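You operate a simulated robot arm through the tools that you are given. There is no shell and no other tool. Be economical: measure what you need, move in short steps, check, and stop when the job is done.

Carry out the task below with a simulated two-armed robot. There is one attempt and no reset: what you move stays moved.

JOB
Pick up the narrow brown carton from the top of the supply counter with one hand, pass it to the other hand and put it on the low shelf of the supply counter. Set down upright: narrow brown carton.

The check looks at the end state, three seconds after you hand in, the way a careful person would. Anything else that was tipped, shoved, dropped, spilled or broken makes it a failure.

ROBOT AND FRAMES
Two 7-joint arms with two-finger parallel grippers on one trunk, on a base that drives. Base frame: it is fixed to the floor where the robot stands at the start and does not move with it; the origin is under the middle of the robot, x ahead of it, y to its left, z up. Readings come in m, rad, newtons and seconds.
The left shoulder is at the start at [0.03, 0.119, 0.96], the right one opposite. With the tool pointing down near the work surface each hand reaches from about 0.28 to 0.68 m from the robot's upright axis, wherever it stands, measured 20 degrees to its own side. Places, roughly: low shelf of the supply counter [0.6, 0.3, 0.4]. Payload 3.43 kg a hand.
The TCP of each hand is the grasp point between the finger pads, 0.03 m short of the fingertips. In the tool frame z runs along the fingers and y along their closing line. The gripper opens to 0.094 m. The fingers are 0.028 m wide and 0.01 m thick; the gripper's body (0.05 by 0.096 m) begins 0.055 m behind the TCP.
Orientation is that of the tool frame in the base frame, as a unit quaternion [w, x, y, z]. With the fingers straight down and closing along the base's y, the tool's x points along the base's -x, its y along +y and its z along -z.

CONTROLS
- The arms move only by the tool move_arm. It takes "left_commands", "right_commands" or both (then of equal length, played together; a hand with none holds still); each is text: rows parted by semicolons, each of 7 numbers parted by spaces: the shift along the base's x, y, z in units of 250 mm (1.0 is 250 mm), then the turn, a rotation vector about the base's x, y, z in units of 180 degrees (1.0 is 180 degrees), then the opening, from 0 (shut) to 1 (fully open). In form: tx ty tz ax ay az fingers; .... A call has 1 to 20 rows; each row is the pose to reach, as a shift and turn from the pose commanded when the call began. A call with a number of a shift or a turn outside -1 to 1 is refused whole. Rows are played at 5 a second. More than 0.05 m and 0.15 rad between two rows, or a gripper value outside its range, and nothing of the call is played. Where a pose cannot be reached the arm comes as near as it can. A force on the tool above 40 N (or 10 N above the force at the start of the call, whichever is more), or a blocked arm, ends the call early, and 0.2 s more pass. Each finger travels about 0.072 m/s and halts on what it meets, pressing with about 36 N; the grip force reading is that of the motor and also rises with nothing between the fingers. The clock runs only during rows and for 0.2 s after the last one: add rows that repeat a pose to give the fingers time. It gives the time, the measured TCP pose, the force on the tool (base axes), the opening and the grip force at its end, in the units of the frame above (readings bear some noise), with the torque about the TCP (base axes, N m) and any sound that the robot's microphone picked up, and new pictures: "pictures" is both (left out), scene, wrist or none (wrist: the cameras of the hands that moved).
- Cameras (640 x 400 px; columns grow to the right, rows downward): "scene" is now at [0.0394, 0.0151, 1.6569]; the picture's right is [0.22, -0.98, 0.00], its down [-0.82, -0.18, -0.55] and it looks along [0.53, 0.12, -0.84] (base axes); focal length 287 px, centre (320, 200). "left" rides on the left gripper at [0.076, -0.014, -0.103] in its tool frame; the picture's right is [0.18, 0.98, 0.00], its down [-0.75, 0.14, -0.64] and it looks along [-0.63, 0.12, 0.77] (tool axes); focal length 243 px, centre (320, 200). "right" rides on the right gripper at [0.076, 0.014, -0.102] in its tool frame; the picture's right is [-0.18, 0.98, 0.00], its down [-0.75, -0.14, -0.64] and it looks along [-0.63, -0.12, 0.77] (tool axes); focal length 243 px, centre (320, 200). There is no depth. A picture from a camera that has moved, and an enlarged one, comes with that camera's place and axes in the base frame and with its lens.
- move_column(by): slides the trunk up (or, below 0, down) by that many m; the arms and the scene camera ride with it, the base frame stays. It gives what a move gives, with no picture.
- drive_base(legs): drives the robot by 1 to 6 legs, each [ahead, turn to the left] in m and rad, along the robot's own axes; the way and the turn of a leg run together, so that a leg with both is an arc; at most 1.5 m and 3.142 rad a leg. The arms and the cameras ride along, it lands a little off, and it stops where it bumps. It gives what a move gives, and a new picture of the scene camera.
- head_to(pan, tilt): turns the head with the scene camera to pan (to the left, within 2.496 rad either way) and tilt (down, from -0.506 to 1.204), counted from straight ahead of the robot. It gives what a move gives, and a new picture of the scene camera.
- zoom(camera, box): a new picture of the part [left, top, right, bottom] of that camera's present view, enlarged. The clock stands still meanwhile.
- finish_job(): hands the job in; it is judged then, once.

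Go step by step. Nothing tells you exact positions but the pictures and the camera data: compare them with the known pose of the tool, close in by small moves and look again before you grip or let go. The budget is 120 turns and 260 pictures, counting those below and the enlarged ones. Unless the task says otherwise, let go and move clear before handing in, and close with one line.

The tools are called after ">>>" as name(argument=value, ...) on one line, values as JSON. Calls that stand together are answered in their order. move_arm: Moves the arms, as the interface text tells. Its arguments: {"type":"object","properties":{"left_commands":{"type":"string"},"right_commands":{"type":"string"},"pictures":{"type":"string","enum":["both","scene","wrist","none"]}},"required":[]} The other tools are called the same way: move_column (by) slides the trunk up or down; drive_base (legs) drives the base; head_to (pan, tilt) turns the head that bears the scene camera; zoom (camera, box) takes an enlarged picture of a part of a camera's view; finish_job () hands the job in.

At the start:

```text
clock: 0.0
left_eef_pos: [0.3733, 0.4193, 1.1747]
left_orientation: [0.0, -0.001, 1.0, 0.0]
left_contact_force: [-0.5, 0.3, -0.6]
left_ft_torque: [-0.03, -0.01, 0.02]
left_width: 0.0943
left_grasp_force: 0.0
right_eef_pos: [0.2954, 0.033, 1.1324]
right_orientation: [0.001, 0.0, 1.0, -0.001]
right_contact_force: [0.4, 0.2, 0.6]
right_ft_torque: [0.02, 0.0, 0.0]
right_width: 0.094
right_grasp_force: 0.1
trunk travel left (down, up): [-0.225, 0.185]
robot x, y, heading: [-0.0011, 0.001, 0.001]
head pan, tilt: [0.22, 0.993]
```

scene: 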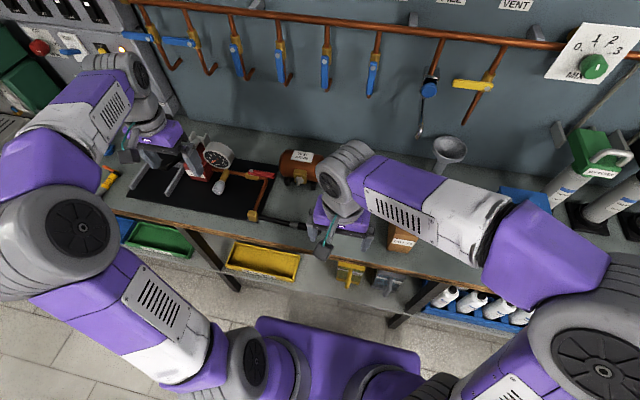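
right: 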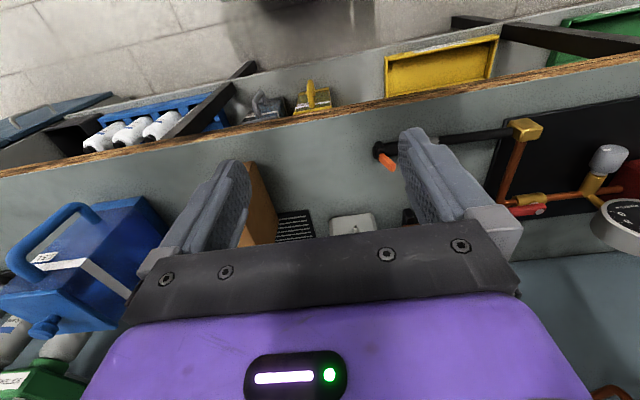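
left: 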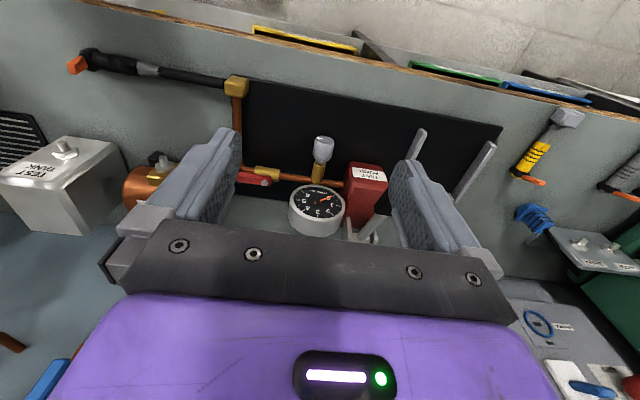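

I see the brown carton partly hidden behind the right forearm, near scene (403,238), and a low shelf below the counter's front edge. I'll enlarge to locate both.

>>> zoom(camera="scene", box=[340, 180, 500, 280])

>>> zoom(camera="right", box=[160, 80, 480, 280])

>>> zoom(camera="scene", box=[80, 180, 400, 380])

```text
4.00 times, centred on (420, 230) of scene
camera zoom: at [0.0394, 0.0151, 1.6569], right [0.22, -0.98, 0.0], down [-0.82, -0.18, -0.55], along [0.53, 0.12, -0.84], focal length 1150 px, centre (-80, 80)
```

zoom: 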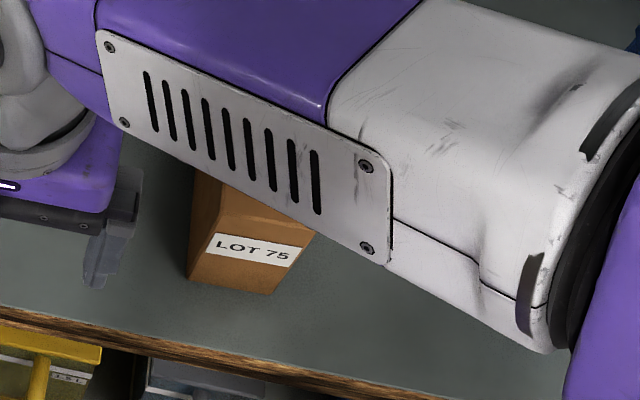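

```text
2.00 times, centred on (320, 180) of right
camera zoom: at [0.2191, 0.0465, 1.2356], right [0.18, 0.98, 0.0], down [0.75, -0.14, 0.64], along [0.63, -0.12, -0.77], focal length 485 px, centre (320, 240)
```

zoom: 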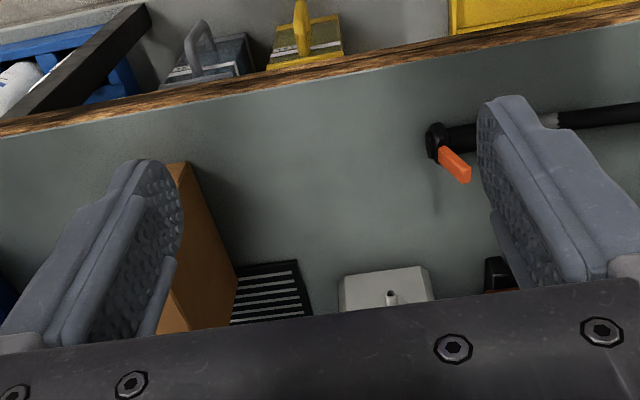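

```text
2.00 times, centred on (240, 280) of scene
camera zoom: at [0.0394, 0.0151, 1.6569], right [0.22, -0.98, 0.0], down [-0.82, -0.18, -0.55], along [0.53, 0.12, -0.84], focal length 575 px, centre (480, 40)
```

zoom: 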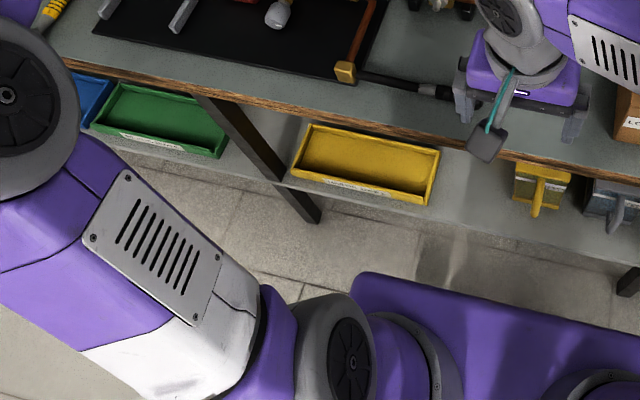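

The carton ("LOT 75") stands near the counter's front, to the right, and the forearm hides it. The low shelf lies under the counter top. I'll back off and tilt the head to survey both.

>>> drive_base(legs=[[-0.5, 0]])

>>> head_to(pan=0.0, tilt=0.8)

```text
clock: 2.9
left_eef_pos: [-0.1162, 0.4181, 1.1746]
left_orientation: [-0.001, -0.002, 1.0, -0.001]
left_contact_force: [0.1, -0.8, 0.5]
left_ft_torque: [-0.01, -0.05, 0.01]
left_width: 0.094
left_grasp_force: 0.1
right_eef_pos: [-0.1931, 0.0332, 1.1344]
right_orientation: [0.0, -0.002, 1.0, 0.0]
right_contact_force: [-0.4, -1.1, -0.4]
right_ft_torque: [-0.05, 0.0, -0.02]
right_width: 0.094
right_grasp_force: 0.0
trunk travel left (down, up): [-0.225, 0.185]
robot x, y, heading: [-0.4867, -0.0034, -0.0]
head pan, tilt: [0.22, 0.993]
camera scene: at [-0.4488, 0.0145, 1.6569], right [0.22, -0.98, 0.0], down [-0.82, -0.19, -0.55], along [0.53, 0.12, -0.84], focal length 287 px, centre (320, 200)
```

scene: 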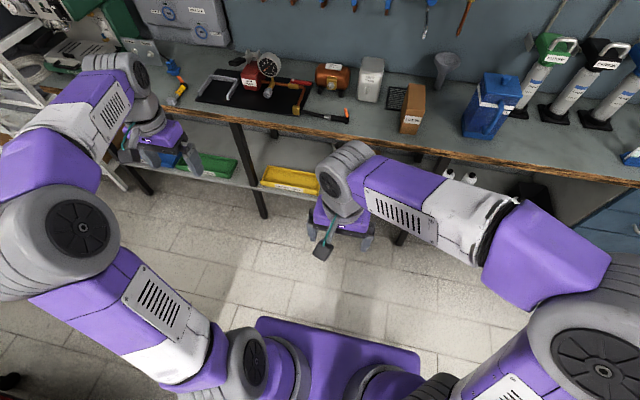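

```text
clock: 3.6
left_eef_pos: [-0.1153, 0.4193, 1.1753]
left_orientation: [-0.001, -0.002, 1.0, 0.0]
left_contact_force: [0.0, -0.1, 0.4]
left_ft_torque: [0.01, 0.02, 0.02]
left_width: 0.0939
left_grasp_force: 0.0
right_eef_pos: [-0.1918, 0.034, 1.1335]
right_orientation: [0.0, -0.002, 1.0, 0.0]
right_contact_force: [0.3, -0.5, 0.1]
right_ft_torque: [-0.04, 0.04, -0.01]
right_width: 0.0939
right_grasp_force: 0.1
trunk travel left (down, up): [-0.225, 0.185]
robot x, y, heading: [-0.4875, 0.0011, 0.003]
head pan, tilt: [0.0, 0.799]
camera scene: at [-0.4357, -0.0006, 1.6715], right [0.0, -1.0, 0.0], down [-0.72, 0.0, -0.7], along [0.7, 0.0, -0.72], focal length 287 px, centre (320, 200)
```

scene: 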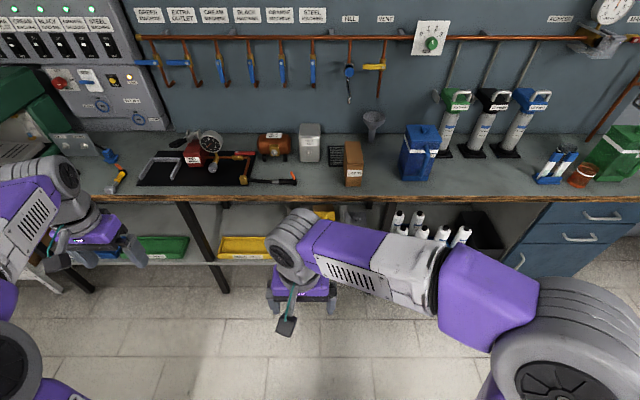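

>>> zoom(camera="scene", box=[260, 110, 420, 210])

>>> zoom(camera="scene", box=[180, 180, 340, 280])

```text
4.00 times, centred on (340, 160) of scene
camera zoom: at [-0.4357, -0.0006, 1.6715], right [0.0, -1.0, 0.0], down [-0.72, 0.0, -0.7], along [0.7, 0.0, -0.72], focal length 1150 px, centre (240, 360)
```

zoom: 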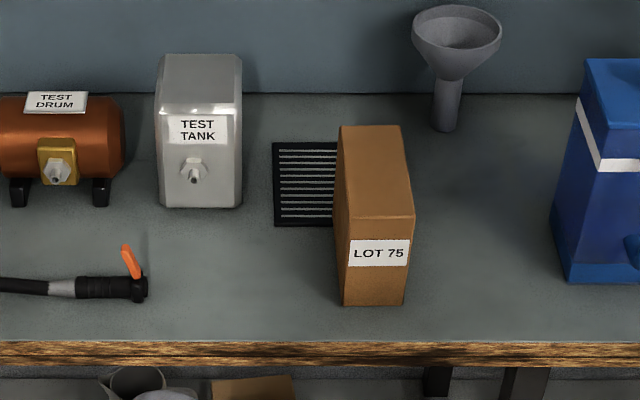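

```text
4.00 times, centred on (260, 230) of scene
camera zoom: at [-0.4357, -0.0006, 1.6715], right [0.0, -1.0, 0.0], down [-0.72, 0.0, -0.7], along [0.7, 0.0, -0.72], focal length 1150 px, centre (560, 80)
```

zoom: 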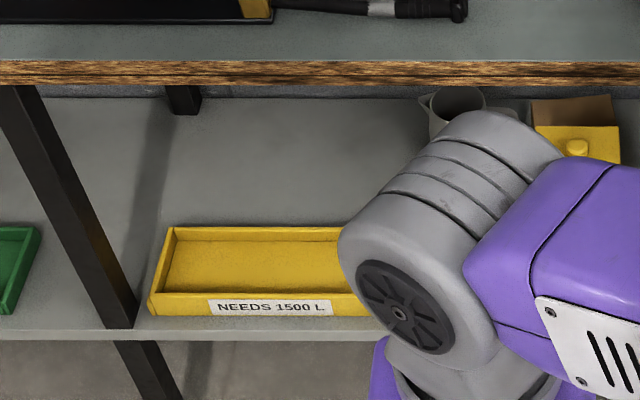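

The carton stands at about x 0.40–0.55, y −0.10 to −0.16, with its top near z 1.00 on a counter at z≈0.89. The low shelf (z≈0.4, front edge x≈0.36) is free behind the yellow tray. I'll drive back in and hover the right hand over the carton's rear half.

>>> drive_base(legs=[[0.46, 0]])

>>> move_arm(right_commands="0.1 -0.1 0.1 0 0 0 1;0.25 -0.25 0.1 0 0 0 1;0.38 -0.38 0.1 0 0 0 1;0.5 -0.5 0.1 0 0 0 1;0.6 -0.6 0.1 0 0 0 1;0.65 -0.65 0.1 0 0 0 1;0.65 -0.65 0.1 0 0 0 1", pictures="both")

```text
clock: 6.4
left_eef_pos: [0.3452, 0.422, 1.1761]
left_orientation: [0.0, -0.003, 1.0, -0.001]
left_contact_force: [-0.4, 0.4, 0.1]
left_ft_torque: [0.01, 0.01, -0.03]
left_width: 0.094
left_grasp_force: 0.1
right_eef_pos: [0.2695, 0.0358, 1.1323]
right_orientation: [-0.001, -0.002, 1.0, 0.0]
right_contact_force: [0.3, 0.2, 0.2]
right_ft_torque: [0.02, 0.02, -0.01]
right_width: 0.0939
right_grasp_force: 0.1
trunk travel left (down, up): [-0.225, 0.185]
robot x, y, heading: [-0.0277, 0.0015, 0.002]
head pan, tilt: [0.0, 0.799]
camera scene: at [0.0265, 0.0014, 1.6715], right [0.01, -1.0, 0.0], down [-0.72, 0.0, -0.7], along [0.7, 0.0, -0.72], focal length 287 px, centre (320, 200)
```

scene: 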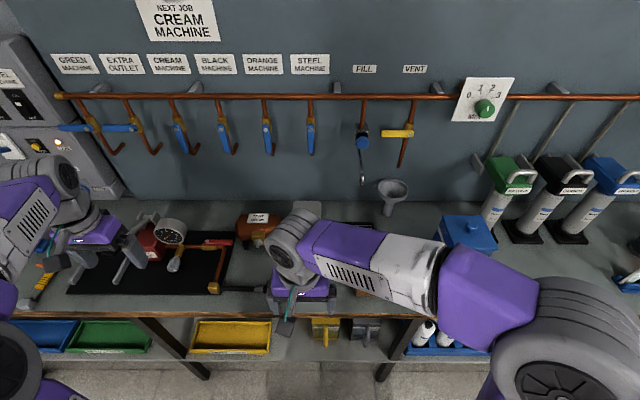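

```text
refused: row 2 steps farther than a row can; nothing moved
```

>>> move_arm(right_commands="0.1 -0.1 0.1 0 0 0 1;0.23 -0.23 0.1 0 0 0 1;0.36 -0.36 0.1 0 0 0 1;0.49 -0.49 0.1 0 0 0 1;0.6 -0.6 0.1 0 0 0 1;0.65 -0.65 0.1 0 0 0 1;0.65 -0.65 0.1 0 0 0 1", pictures="both")

```text
clock: 8.0
left_eef_pos: [0.345, 0.4227, 1.1761]
left_orientation: [0.0, -0.002, 1.0, 0.0]
left_contact_force: [-0.5, 0.0, 0.7]
left_ft_torque: [0.01, 0.01, -0.03]
left_width: 0.0937
left_grasp_force: 0.0
right_eef_pos: [0.4314, -0.126, 1.1586]
right_orientation: [0.0, -0.002, 1.0, 0.0]
right_contact_force: [0.6, 0.2, 0.2]
right_ft_torque: [-0.02, 0.0, 0.0]
right_width: 0.0942
right_grasp_force: 0.0
trunk travel left (down, up): [-0.225, 0.185]
robot x, y, heading: [-0.0249, 0.0007, 0.008]
head pan, tilt: [0.0, 0.799]
camera scene: at [0.0257, 0.0015, 1.6715], right [0.01, -1.0, 0.0], down [-0.72, 0.0, -0.7], along [0.7, 0.0, -0.72], focal length 287 px, centre (320, 200)
camera right: at [0.3547, -0.1127, 1.2608], right [0.18, 0.98, 0.0], down [0.75, -0.14, 0.64], along [0.63, -0.11, -0.77], focal length 243 px, centre (320, 200)
```

scene: 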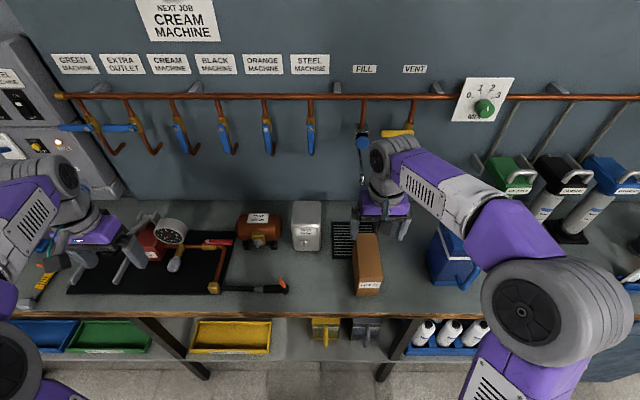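
right: 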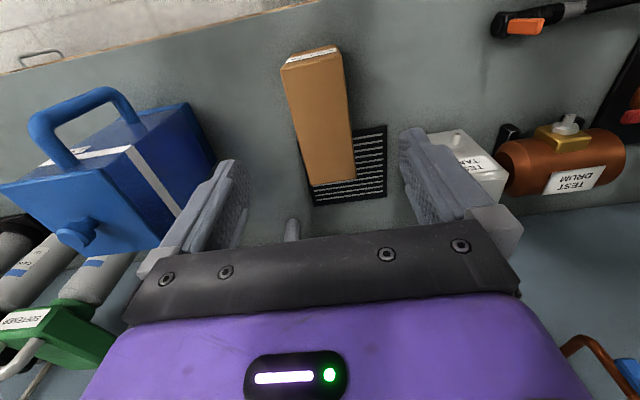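

The wrist view gives the carton's top as x 0.40–0.543, y −0.10 to −0.156, centre y≈−0.128. I'll go above its rear part and come down partway, then check.

>>> move_arm(right_commands="0.15 -0.008 0 0 0 0 1;0.294 -0.008 0 0 0 0 1;0.294 -0.008 -0.16 0 0 0 1;0.294 -0.008 -0.32 0 0 0 1;0.294 -0.008 -0.42 0 0 0 1;0.294 -0.008 -0.42 0 0 0 1", pictures="both")

>>> zoom(camera="scene", box=[310, 210, 430, 310])

```text
clock: 9.4
left_eef_pos: [0.3455, 0.4227, 1.1753]
left_orientation: [0.0, -0.003, 1.0, 0.0]
left_contact_force: [0.1, -0.5, -0.7]
left_ft_torque: [0.01, -0.01, -0.02]
left_width: 0.094
left_grasp_force: 0.0
right_eef_pos: [0.5049, -0.1311, 1.0533]
right_orientation: [0.0, -0.004, 1.0, 0.001]
right_contact_force: [0.2, 0.3, 0.9]
right_ft_torque: [0.01, -0.01, 0.02]
right_width: 0.094
right_grasp_force: 0.1
trunk travel left (down, up): [-0.225, 0.185]
robot x, y, heading: [-0.0226, 0.0001, 0.008]
head pan, tilt: [0.0, 0.799]
camera scene: at [0.0258, 0.0014, 1.6715], right [0.01, -1.0, 0.0], down [-0.72, 0.0, -0.7], along [0.7, 0.0, -0.72], focal length 287 px, centre (320, 200)
camera right: at [0.4282, -0.1172, 1.1562], right [0.18, 0.98, 0.0], down [0.75, -0.14, 0.64], along [0.63, -0.11, -0.77], focal length 243 px, centre (320, 200)
```

scene: 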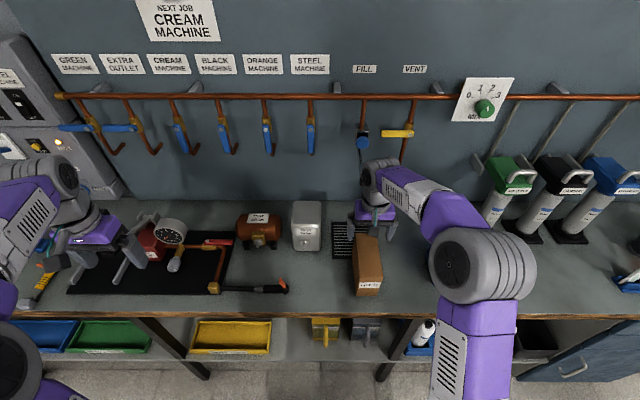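
right: 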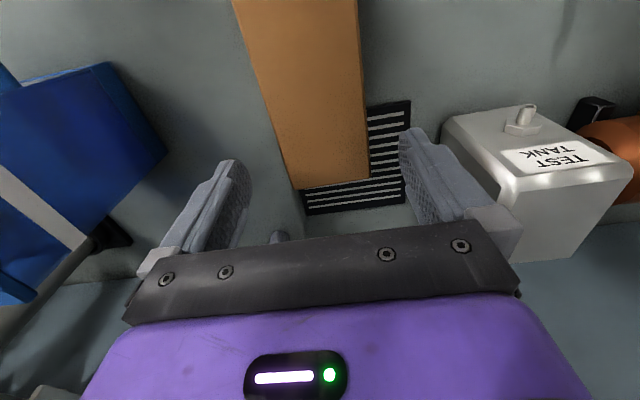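

```text
4.00 times, centred on (370, 260) of scene
camera zoom: at [0.0258, 0.0014, 1.6715], right [0.01, -1.0, 0.0], down [-0.72, 0.0, -0.7], along [0.7, 0.0, -0.72], focal length 1150 px, centre (120, -40)
```

zoom: 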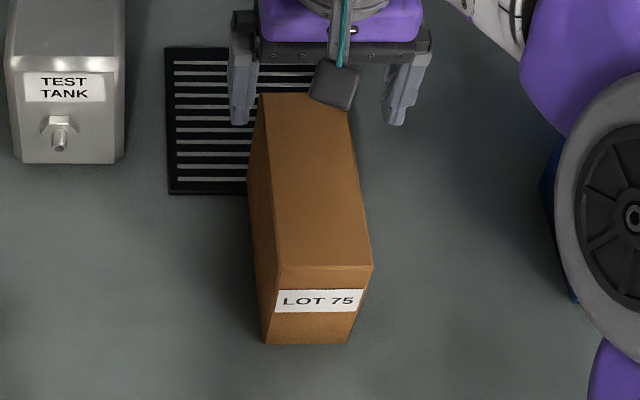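

The hand is centred over the carton (y≈−0.13) and the fingers straddle it with about 17 mm on each side. Next I descend and close.

>>> move_arm(right_commands="0 0 -0.12 0 0 0 1;0 0 -0.24 0 0 0 1;0 0 -0.35 0 0 0 1;0 0 -0.35 0 0 0 1;0 0 -0.35 0 0 0 0.3;0 0 -0.35 0 0 0 0.3;0 0 -0.35 0 0 0 0.3;0 0 -0.35 0 0 0 0.3", pictures="both")

```text
clock: 11.2
left_eef_pos: [0.3456, 0.4228, 1.1756]
left_orientation: [0.0, -0.003, 1.0, 0.001]
left_contact_force: [-0.2, -1.0, -0.9]
left_ft_torque: [-0.03, 0.0, 0.01]
left_width: 0.0941
left_grasp_force: 0.1
right_eef_pos: [0.5037, -0.1294, 0.9659]
right_orientation: [0.0, -0.002, 1.0, 0.0]
right_contact_force: [-0.7, 1.2, -0.2]
right_ft_torque: [0.02, -0.14, 0.01]
right_width: 0.0662
right_grasp_force: 35.7
trunk travel left (down, up): [-0.225, 0.185]
robot x, y, heading: [-0.0279, 0.0003, 0.011]
head pan, tilt: [0.0, 0.799]
camera scene: at [0.0259, 0.0015, 1.6715], right [0.01, -1.0, 0.0], down [-0.72, 0.0, -0.7], along [0.7, 0.0, -0.72], focal length 287 px, centre (320, 200)
camera right: at [0.4279, -0.1161, 1.0689], right [0.18, 0.98, 0.0], down [0.75, -0.14, 0.64], along [0.63, -0.11, -0.77], focal length 243 px, centre (320, 200)
```

scene: 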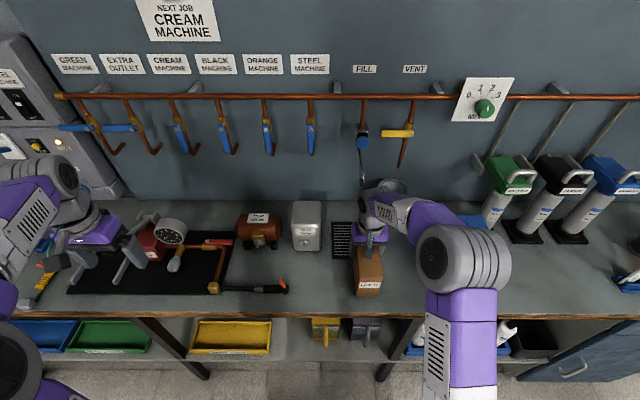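
right: 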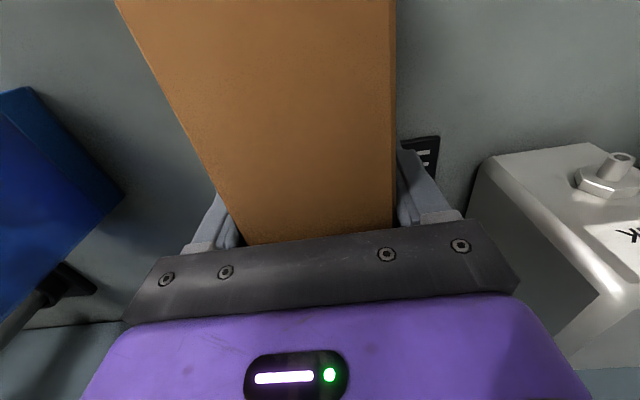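

The carton is held with the fingers 66 mm apart. I lift straight up, slowly.

>>> move_arm(right_commands="0 0 0.06 0 0 0 0.2;0 0 0.14 0 0 0 0.2;0 0 0.25 0 0 0 0.2;0 0 0.38 0 0 0 0.2;0 0 0.5 0 0 0 0.2;0 0 0.6 0 0 0 0.2;0 0 0.6 0 0 0 0.2", pictures="both")

```text
clock: 12.8
left_eef_pos: [0.3454, 0.4221, 1.1745]
left_orientation: [0.0, -0.003, 1.0, 0.0]
left_contact_force: [-0.6, -0.3, 0.3]
left_ft_torque: [0.01, -0.01, 0.01]
left_width: 0.0939
left_grasp_force: 0.0
right_eef_pos: [0.5062, -0.1284, 1.1145]
right_orientation: [0.0, -0.003, 1.0, 0.0]
right_contact_force: [-0.5, -0.7, -4.1]
right_ft_torque: [-0.01, -0.14, -0.01]
right_width: 0.0616
right_grasp_force: 36.5
trunk travel left (down, up): [-0.225, 0.185]
robot x, y, heading: [-0.0225, 0.0042, 0.007]
head pan, tilt: [0.0, 0.799]
camera scene: at [0.0264, 0.0012, 1.6715], right [0.01, -1.0, 0.0], down [-0.72, 0.0, -0.7], along [0.7, 0.0, -0.72], focal length 287 px, centre (320, 200)
camera right: at [0.4294, -0.1149, 1.2172], right [0.18, 0.98, 0.0], down [0.75, -0.14, 0.64], along [0.63, -0.11, -0.77], focal length 243 px, centre (320, 200)
```

scene: 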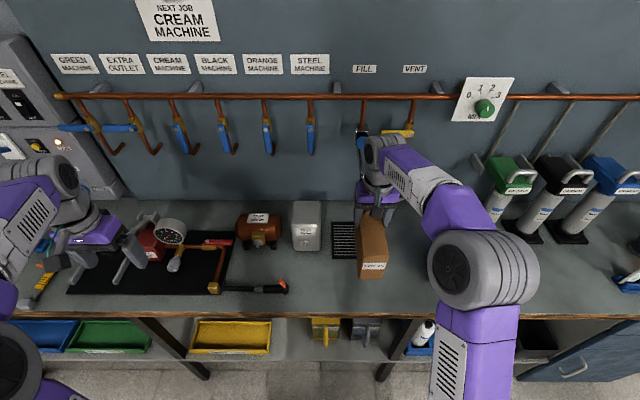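
right: 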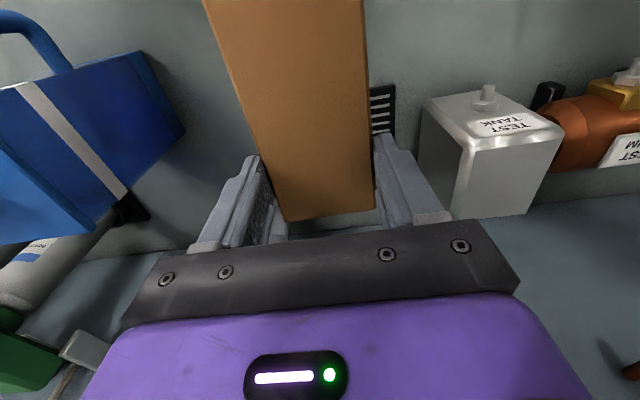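

The carton came up, but it seems to sit lower in the fingers than before. I look closely before moving on.

>>> zoom(camera="scene", box=[310, 180, 450, 290])

>>> zoom(camera="right", box=[180, 80, 480, 260])

```text
3.64 times, centred on (380, 235) of scene
camera zoom: at [0.0264, 0.0012, 1.6715], right [0.01, -1.0, 0.0], down [-0.72, 0.0, -0.7], along [0.7, 0.0, -0.72], focal length 1045 px, centre (102, 73)
```

zoom: 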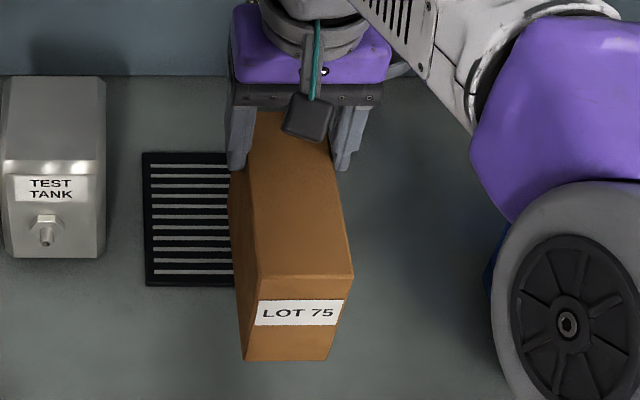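

```text
2.13 times, centred on (330, 170) of right
camera zoom: at [0.4294, -0.1149, 1.2172], right [0.18, 0.98, 0.0], down [0.75, -0.14, 0.64], along [0.63, -0.11, -0.77], focal length 518 px, centre (299, 264)
```

zoom: 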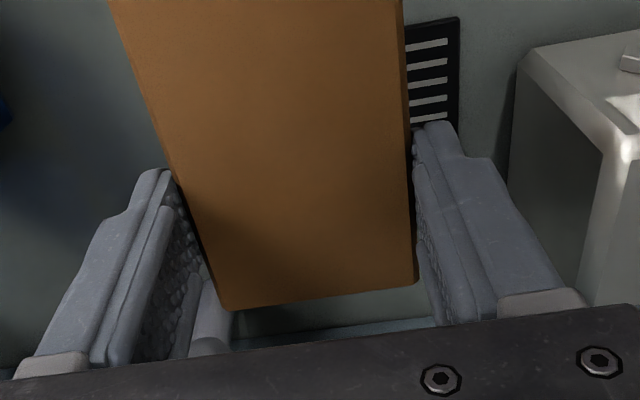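

The carton has slipped to within about 15 mm of the fingertips. I lower it back gently at once and will regrip deeper.

>>> move_arm(right_commands="0 0 -0.1 0 0 0 0.2;0 0 -0.2 0 0 0 0.2;0 0 -0.3 0 0 0 0.2;0 0 -0.3 0 0 0 0.2", pictures="both")

>>> zoom(camera="scene", box=[310, 180, 450, 300])

```text
clock: 13.8
left_eef_pos: [0.3459, 0.4226, 1.1754]
left_orientation: [0.0, -0.003, 1.0, 0.0]
left_contact_force: [0.4, 0.8, 0.1]
left_ft_torque: [0.01, 0.03, 0.02]
left_width: 0.0942
left_grasp_force: 0.0
right_eef_pos: [0.5052, -0.1291, 1.0399]
right_orientation: [0.0, -0.003, 1.0, -0.001]
right_contact_force: [-0.2, 0.9, -3.6]
right_ft_torque: [-0.01, -0.12, -0.01]
right_width: 0.0617
right_grasp_force: 35.5
trunk travel left (down, up): [-0.225, 0.185]
robot x, y, heading: [-0.0273, 0.0033, 0.008]
head pan, tilt: [0.0, 0.799]
camera scene: at [0.026, 0.0013, 1.6715], right [0.01, -1.0, 0.0], down [-0.72, 0.0, -0.7], along [0.7, 0.0, -0.72], focal length 287 px, centre (320, 200)
camera right: at [0.4289, -0.1158, 1.1423], right [0.18, 0.98, 0.0], down [0.75, -0.14, 0.64], along [0.63, -0.11, -0.77], focal length 243 px, centre (320, 200)
```

scene: 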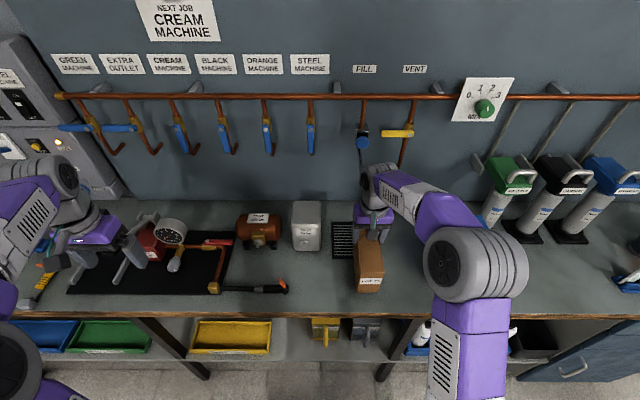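
right: 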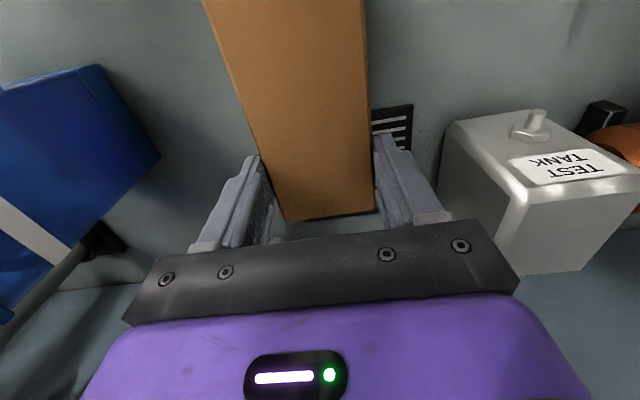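

```text
3.33 times, centred on (380, 240) of scene
camera zoom: at [0.026, 0.0013, 1.6715], right [0.01, -1.0, 0.0], down [-0.72, 0.0, -0.7], along [0.7, 0.0, -0.72], focal length 958 px, centre (120, 67)
```

zoom: 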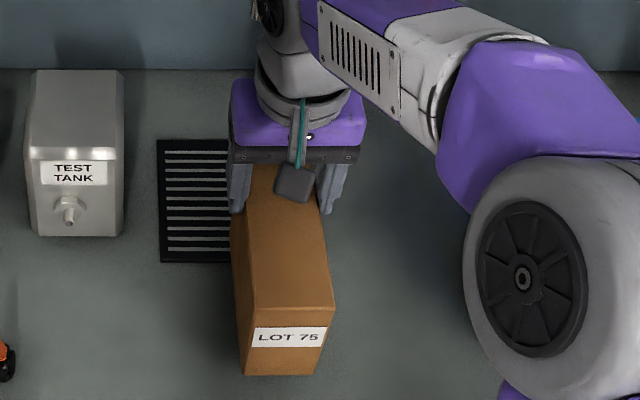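

The hold is steady now, about 0.4 kg. I lower in small steps until the load leaves the hand.

>>> move_arm(right_commands="0 0 -0.06 0 0 0 0.2;0 0 -0.12 0 0 0 0.2;0 0 -0.12 0 0 0 0.2", pictures="none")

>>> zoom(camera="scene", box=[310, 200, 430, 310])

```text
clock: 14.6
left_eef_pos: [0.3426, 0.4221, 1.1752]
left_orientation: [0.001, -0.003, 1.0, 0.0]
left_contact_force: [0.1, -0.7, 0.4]
left_ft_torque: [0.02, 0.01, 0.01]
left_width: 0.0942
left_grasp_force: 0.1
right_eef_pos: [0.5043, -0.1288, 1.0141]
right_orientation: [0.005, -0.001, 1.0, 0.001]
right_contact_force: [4.7, -5.4, 34.6]
right_ft_torque: [-0.23, -0.05, 0.01]
right_width: 0.0618
right_grasp_force: 35.5
trunk travel left (down, up): [-0.225, 0.185]
robot x, y, heading: [-0.0229, 0.0069, 0.004]
head pan, tilt: [0.0, 0.799]
```

```text
3.64 times, centred on (370, 255) of scene
camera zoom: at [0.0233, 0.0014, 1.6719], right [0.01, -1.0, 0.0], down [-0.72, 0.0, -0.7], along [0.7, 0.0, -0.72], focal length 1045 px, centre (138, 0)
```

zoom: 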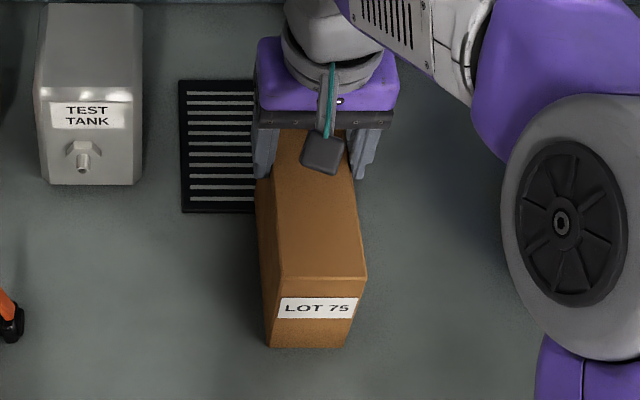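

The carton is resting on the counter. I ease off, open, go 50 mm deeper, and close with more settling time.

>>> move_arm(right_commands="0 0 0.03 0 0 0 0.2;0 0 0.03 0 0 0 1;0 0 0.03 0 0 0 1;0 0 0.03 0 0 0 1;0 0 -0.06 0 0 0 1;0 0 -0.15 0 0 0 1;0 0 -0.2 0 0 0 1;0 0 -0.2 0 0 0 1", pictures="wrist")

>>> move_arm(right_commands="0 0 0 0 0 0 0;0 0 0 0 0 0 0;0 0 0 0 0 0 0;0 0 0 0 0 0 0;0 0 0 0 0 0 0;0 0 0 0 0 0 0", pictures="wrist")

```text
clock: 16.4
left_eef_pos: [0.3453, 0.4218, 1.1751]
left_orientation: [0.0, -0.002, 1.0, 0.0]
left_contact_force: [0.8, -0.5, 0.2]
left_ft_torque: [0.02, -0.01, 0.01]
left_width: 0.0939
left_grasp_force: 0.1
right_eef_pos: [0.506, -0.1286, 0.9607]
right_orientation: [0.0, -0.003, 1.0, 0.0]
right_contact_force: [0.3, 0.2, 0.3]
right_ft_torque: [-0.05, -0.07, 0.01]
right_width: 0.0941
right_grasp_force: 0.0
trunk travel left (down, up): [-0.225, 0.185]
robot x, y, heading: [-0.024, 0.0014, 0.006]
head pan, tilt: [0.0, 0.799]
camera right: at [0.429, -0.1153, 1.0629], right [0.18, 0.98, 0.0], down [0.75, -0.14, 0.64], along [0.63, -0.11, -0.77], focal length 243 px, centre (320, 200)
```

right: 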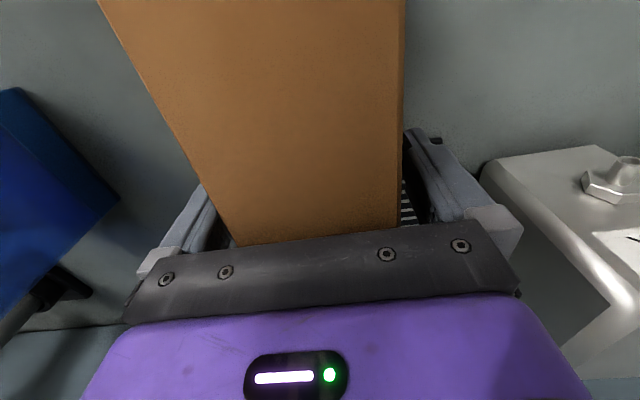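

```text
clock: 17.8
left_eef_pos: [0.3459, 0.4234, 1.1754]
left_orientation: [0.0, -0.003, 1.0, 0.0]
left_contact_force: [0.5, 0.4, 0.4]
left_ft_torque: [0.03, 0.02, 0.01]
left_width: 0.0939
left_grasp_force: 0.0
right_eef_pos: [0.5055, -0.1279, 0.9609]
right_orientation: [0.0, -0.002, 1.0, 0.0]
right_contact_force: [0.1, -0.8, 0.5]
right_ft_torque: [-0.03, -0.16, -0.01]
right_width: 0.0662
right_grasp_force: 36.2
trunk travel left (down, up): [-0.225, 0.185]
robot x, y, heading: [-0.0254, 0.0017, 0.008]
head pan, tilt: [0.0, 0.799]
camera right: at [0.4291, -0.1152, 1.063], right [0.18, 0.98, 0.0], down [0.75, -0.14, 0.64], along [0.63, -0.11, -0.77], focal length 243 px, centre (320, 200)
```

right: 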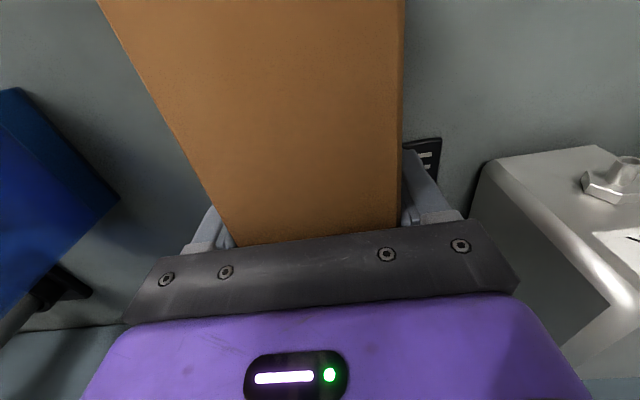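

The width reads 66 mm deep in the fingers but 62 mm near the tips, so something on the finger's inner side may keep the pads from seating. I look at the left hand's identical open fingers.

>>> zoom(camera="left", box=[140, 110, 500, 300])

>>> zoom(camera="right", box=[160, 110, 480, 270])

```text
1.78 times, centred on (320, 205) of left
camera zoom: at [0.2692, 0.4071, 1.277], right [-0.19, 0.98, 0.0], down [0.75, 0.15, 0.64], along [0.63, 0.12, -0.77], focal length 431 px, centre (320, 191)
```

zoom: 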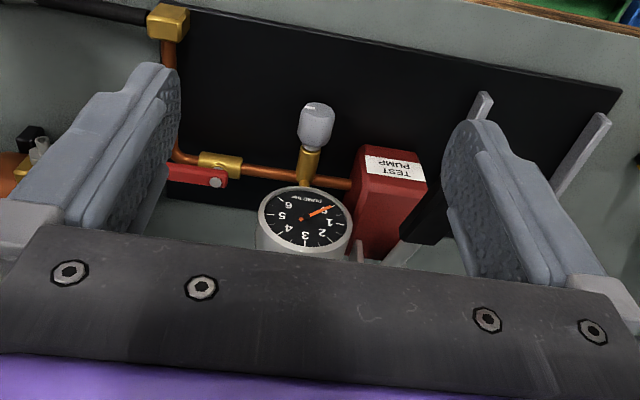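

```text
2.00 times, centred on (320, 190) of right
camera zoom: at [0.4291, -0.1152, 1.063], right [0.18, 0.98, 0.0], down [0.75, -0.14, 0.64], along [0.63, -0.11, -0.77], focal length 485 px, centre (320, 220)
```

zoom: 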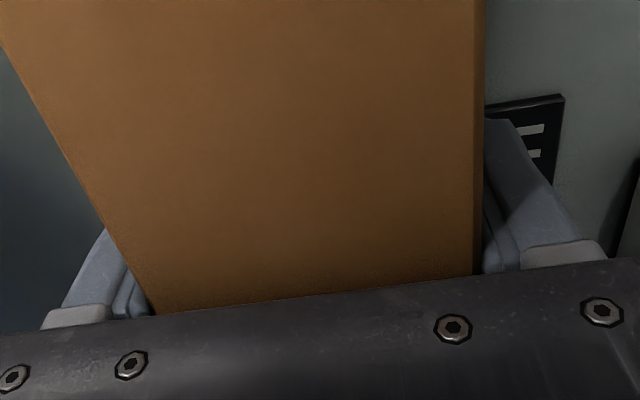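

The pads look long and smooth, so I test the grip with a very small slow lift and check for slip.

>>> move_arm(right_commands="0 0 0.02 0 0 0 0;0 0 0.04 0 0 0 0;0 0 0.06 0 0 0 0;0 0 0.08 0 0 0 0;0 0 0.08 0 0 0 0", pictures="wrist")

>>> zoom(camera="scene", box=[310, 200, 430, 310])

```text
clock: 19.0
left_eef_pos: [0.3452, 0.422, 1.1748]
left_orientation: [0.0, -0.003, 1.0, 0.0]
left_contact_force: [-0.7, -0.4, 0.2]
left_ft_torque: [0.04, 0.01, 0.01]
left_width: 0.0941
left_grasp_force: 0.1
right_eef_pos: [0.5062, -0.1277, 0.9818]
right_orientation: [0.0, -0.003, 1.0, -0.001]
right_contact_force: [0.0, -0.3, -3.9]
right_ft_torque: [-0.03, -0.13, 0.02]
right_width: 0.0663
right_grasp_force: 36.1
trunk travel left (down, up): [-0.225, 0.185]
robot x, y, heading: [-0.0208, 0.0033, 0.006]
head pan, tilt: [0.0, 0.799]
camera right: at [0.4299, -0.1153, 1.0837], right [0.18, 0.98, 0.0], down [0.75, -0.14, 0.64], along [0.63, -0.11, -0.77], focal length 243 px, centre (320, 200)
```

right: 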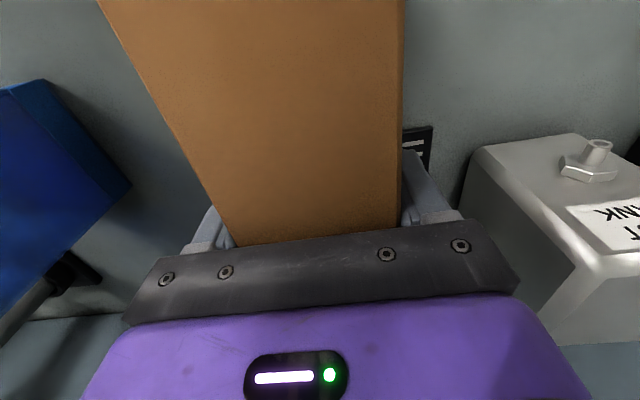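

```text
3.64 times, centred on (370, 255) of scene
camera zoom: at [0.0263, 0.0012, 1.6715], right [0.01, -1.0, 0.0], down [-0.72, 0.0, -0.7], along [0.7, 0.0, -0.72], focal length 1045 px, centre (138, 0)
```

zoom: 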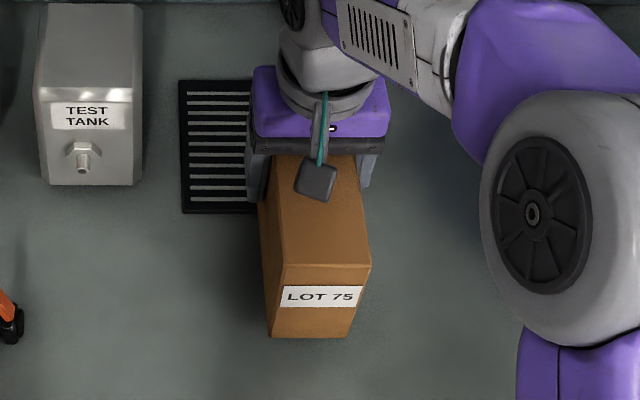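

No slip this time at slow speed, so I continue the lift at 10 mm per row.

>>> move_arm(right_commands="0 0 0.02 0 0 0 0;0 0 0.05 0 0 0 0;0 0 0.08 0 0 0 0;0 0 0.12 0 0 0 0;0 0 0.16 0 0 0 0;0 0 0.2 0 0 0 0;0 0 0.24 0 0 0 0;0 0 0.28 0 0 0 0;0 0 0.31 0 0 0 0;0 0 0.33 0 0 0 0;0 0 0.33 0 0 0 0", pictures="wrist")

```text
clock: 21.4
left_eef_pos: [0.3454, 0.4221, 1.1754]
left_orientation: [0.0, -0.002, 1.0, 0.0]
left_contact_force: [1.0, -0.1, 0.5]
left_ft_torque: [-0.03, 0.0, 0.01]
left_width: 0.0939
left_grasp_force: 0.0
right_eef_pos: [0.506, -0.1282, 1.0639]
right_orientation: [0.0, -0.004, 1.0, 0.0]
right_contact_force: [-0.2, 0.0, -4.6]
right_ft_torque: [0.03, -0.11, 0.03]
right_width: 0.0662
right_grasp_force: 35.4
trunk travel left (down, up): [-0.225, 0.185]
robot x, y, heading: [-0.0282, -0.0004, 0.011]
head pan, tilt: [0.0, 0.799]
camera right: at [0.4292, -0.1152, 1.1664], right [0.18, 0.98, 0.0], down [0.75, -0.14, 0.64], along [0.63, -0.11, -0.77], focal length 243 px, centre (320, 200)
```

right: 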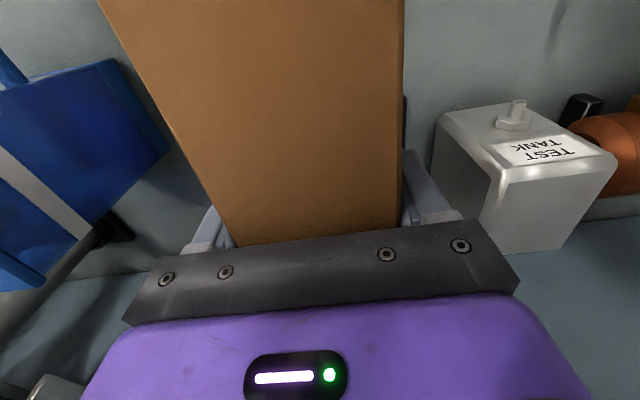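

The hold is good when I move slowly. I bring the carton up and toward the middle for the handover, to y≈0 and z≈1.15.

>>> move_arm(right_commands="0 0 0.03 0 0 0 0;0 0 0.07 0 0 0 0;0 0 0.11 0 0 0 0;0 0 0.15 0 0 0 0;0 0.02 0.19 0 0 0 0;0 0.05 0.23 0 0 0 0;0 0.09 0.26 0 0 0 0;0 0.13 0.29 0 0 0 0;0 0.17 0.31 0 0 0 0;0 0.21 0.33 0 0 0 0;0 0.25 0.34 0 0 0 0;0 0.29 0.34 0 0 0 0;0 0.33 0.34 0 0 0 0;0 0.37 0.34 0 0 0 0;0 0.41 0.34 0 0 0 0;0 0.45 0.34 0 0 0 0;0 0.48 0.34 0 0 0 0;0 0.5 0.34 0 0 0 0;0 0.51 0.34 0 0 0 0;0 0.51 0.34 0 0 0 0", pictures="both")

```text
clock: 25.6
left_eef_pos: [0.3458, 0.4222, 1.1747]
left_orientation: [0.0, -0.002, 1.0, 0.0]
left_contact_force: [-0.6, 0.8, -0.5]
left_ft_torque: [0.01, -0.06, 0.02]
left_width: 0.0937
left_grasp_force: 0.0
right_eef_pos: [0.5049, -0.0, 1.1477]
right_orientation: [0.0, -0.003, 1.0, 0.0]
right_contact_force: [-0.9, 0.8, -4.0]
right_ft_torque: [0.02, -0.13, 0.0]
right_width: 0.0661
right_grasp_force: 35.9
trunk travel left (down, up): [-0.225, 0.185]
robot x, y, heading: [-0.0259, 0.001, 0.0]
head pan, tilt: [0.0, 0.799]
camera scene: at [0.0262, 0.0014, 1.6715], right [0.01, -1.0, 0.0], down [-0.72, 0.0, -0.7], along [0.7, 0.0, -0.72], focal length 287 px, centre (320, 200)
camera right: at [0.4291, 0.0125, 1.2508], right [0.18, 0.98, 0.0], down [0.75, -0.14, 0.64], along [0.63, -0.11, -0.77], focal length 243 px, centre (320, 200)
```

scene: 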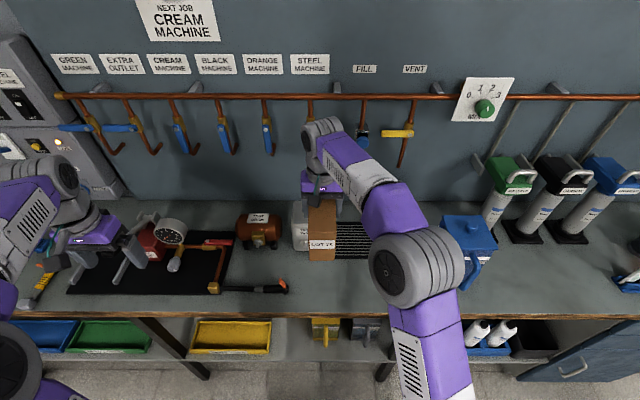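
right: 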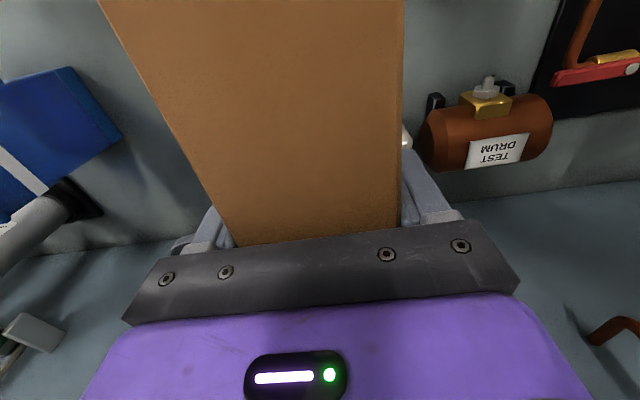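

The carton now hangs at y≈0, with its front at x≈0.40 and spanning z 1.08–1.185. I turn the left hand to point forward and 35° down, and bring it toward the carton from the front left.

>>> move_arm(left_commands="-0.03 -0.08 0 0 -0.038 0 1;-0.06 -0.17 0 0 -0.076 0 1;-0.09 -0.26 -0.02 0 -0.115 0 1;-0.12 -0.35 -0.04 0 -0.153 0 1;-0.15 -0.44 -0.06 0 -0.191 0 1;-0.18 -0.53 -0.08 0 -0.229 0 1;-0.2 -0.62 -0.1 0 -0.267 0 1;-0.22 -0.7 -0.12 0 -0.3056 0 1;-0.22 -0.8 -0.14 0 -0.3056 0 1;-0.22 -0.8 -0.14 0 -0.3056 0 1", pictures="both")

```text
clock: 27.8
left_eef_pos: [0.3189, 0.2398, 1.1773]
left_orientation: [0.462, -0.004, 0.887, -0.001]
left_contact_force: [-0.8, -0.6, 0.7]
left_ft_torque: [0.02, 0.02, -0.05]
left_width: 0.0942
left_grasp_force: 0.1
left hand out of reach, approached as far as the arm can: row 8, 9, 10
right_eef_pos: [0.5056, -0.0004, 1.1494]
right_orientation: [0.0, -0.002, 1.0, 0.0]
right_contact_force: [-0.8, -0.2, -3.9]
right_ft_torque: [0.02, -0.1, -0.01]
right_width: 0.0662
right_grasp_force: 35.7
trunk travel left (down, up): [-0.225, 0.185]
robot x, y, heading: [-0.0238, 0.0024, 0.005]
head pan, tilt: [0.0, 0.799]
camera scene: at [0.0262, 0.002, 1.6715], right [0.01, -1.0, 0.0], down [-0.72, 0.0, -0.7], along [0.7, 0.0, -0.72], focal length 287 px, centre (320, 200)
camera left: at [0.1914, 0.2233, 1.1739], right [-0.11, 0.98, -0.16], down [-0.09, 0.15, 0.98], along [0.99, 0.12, 0.08], focal length 243 px, centre (320, 200)
```

scene: 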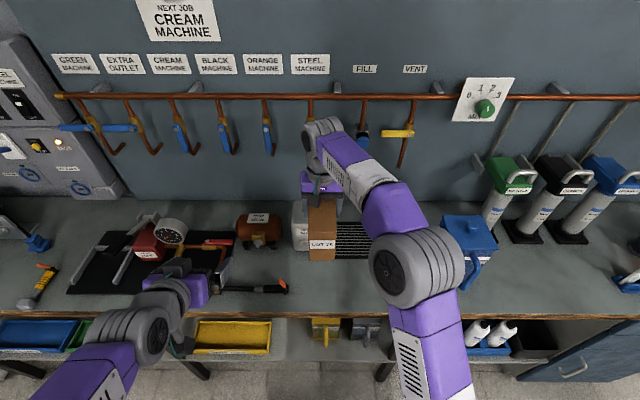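
left: 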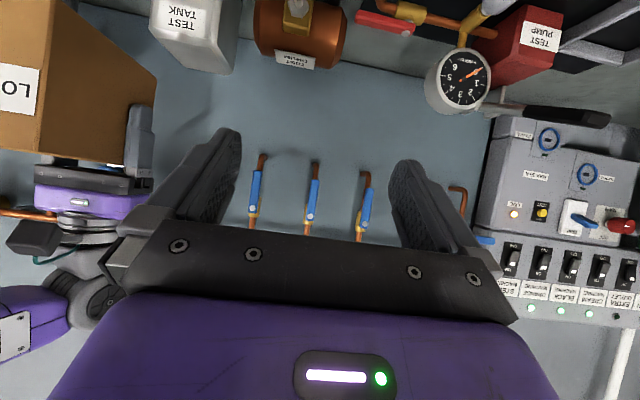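

With that pitch the left hand is too close to the body. I move the carton a little forward and yaw it 35° so that its front faces the left hand.

>>> move_arm(right_commands="0.01 0 0 0 0 -0.01 0;0.03 0 0 0 0 -0.025 0;0.05 0 0 0 0 -0.045 0;0.07 0 0 0 0 -0.065 0;0.09 0 0 0 0 -0.085 0;0.11 0 0 0 0 -0.105 0;0.13 0 0 0 0 -0.125 0;0.15 0 0 0 0 -0.145 0;0.165 0 0 0 0 -0.165 0;0.175 0 0 0 0 -0.18 0;0.18 0 0 0 0 -0.19 0;0.18 0 0 0 0 -0.194 0;0.18 0 0 0 0 -0.194 0", pictures="both")

```text
clock: 30.6
left_eef_pos: [0.3183, 0.2382, 1.1792]
left_orientation: [0.461, -0.003, 0.888, -0.001]
left_contact_force: [0.1, -0.5, 0.1]
left_ft_torque: [0.0, 0.0, -0.01]
left_width: 0.094
left_grasp_force: 0.0
right_eef_pos: [0.5513, -0.0021, 1.1484]
right_orientation: [0.0, 0.297, 0.955, 0.0]
right_contact_force: [0.2, 1.3, -3.6]
right_ft_torque: [-0.08, -0.09, -0.02]
right_width: 0.0662
right_grasp_force: 35.6
trunk travel left (down, up): [-0.225, 0.185]
robot x, y, heading: [-0.0306, 0.0035, 0.003]
head pan, tilt: [0.0, 0.799]
camera scene: at [0.0263, 0.0014, 1.6715], right [0.01, -1.0, 0.0], down [-0.72, 0.0, -0.7], along [0.7, 0.0, -0.72], focal length 287 px, centre (320, 200)
camera right: at [0.4962, 0.0536, 1.2502], right [0.71, 0.7, 0.0], down [0.54, -0.54, 0.64], along [0.45, -0.46, -0.77], focal length 243 px, centre (320, 200)
```

scene: 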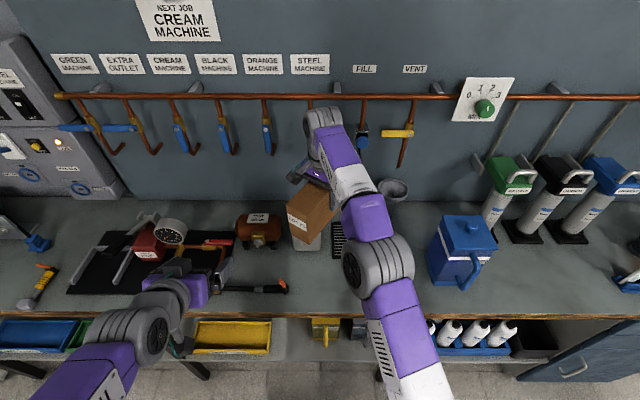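
right: 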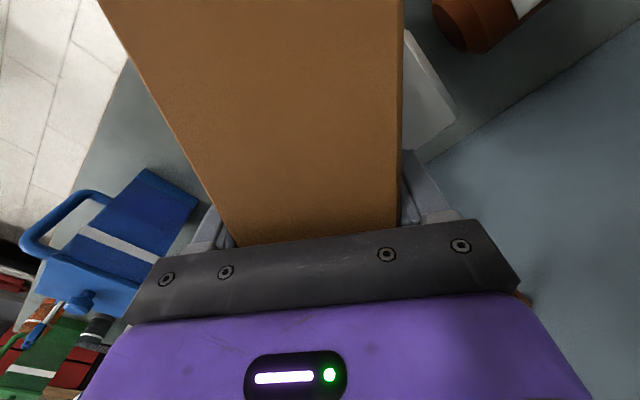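

The carton's front is now centred near (0.465, 0.058) and faces the left hand. I bring the left hand, yawed to match, to a pre-grasp spot short of it.

>>> move_arm(left_commands="0.08 -0.05 0 0 0 -0.04 1;0.16 -0.12 0 0 0 -0.08 1;0.24 -0.2 0 0 0 -0.12 1;0.32 -0.28 0 0 0 -0.16 1;0.4 -0.36 0 0 0 -0.193 1;0.44 -0.4 0 0 0 -0.193 1;0.44 -0.4 0 0 0 -0.193 1", pictures="both")

```text
clock: 32.2
left_eef_pos: [0.4301, 0.1384, 1.177]
left_orientation: [0.441, 0.262, 0.847, -0.139]
left_contact_force: [-0.2, -0.1, -0.3]
left_ft_torque: [-0.04, 0.02, 0.02]
left_width: 0.0941
left_grasp_force: 0.0
right_eef_pos: [0.5511, -0.0007, 1.1488]
right_orientation: [0.0, 0.298, 0.955, 0.001]
right_contact_force: [0.1, -0.1, -3.6]
right_ft_torque: [-0.06, -0.11, -0.02]
right_width: 0.0662
right_grasp_force: 35.6
trunk travel left (down, up): [-0.225, 0.185]
robot x, y, heading: [-0.0249, 0.0011, 0.007]
head pan, tilt: [0.0, 0.799]
camera scene: at [0.0263, 0.0017, 1.6715], right [0.01, -1.0, 0.0], down [-0.72, 0.0, -0.7], along [0.7, 0.0, -0.72], focal length 287 px, centre (320, 200)
camera left: at [0.3164, 0.1987, 1.1737], right [0.47, 0.87, -0.16], down [0.01, 0.17, 0.98], along [0.88, -0.46, 0.08], focal length 243 px, centre (320, 200)
```

scene: 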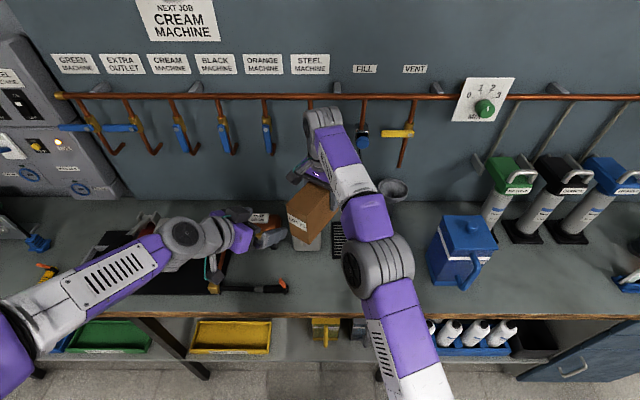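
left: 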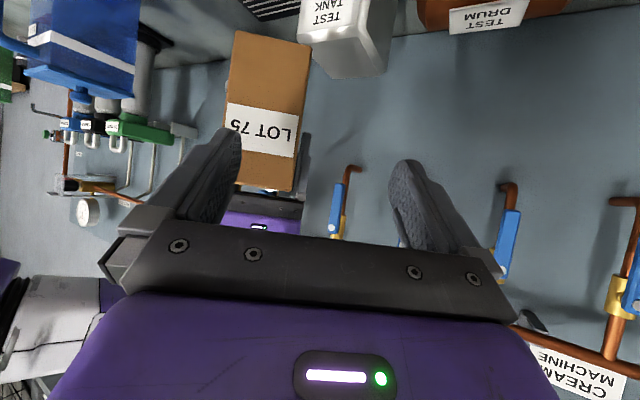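

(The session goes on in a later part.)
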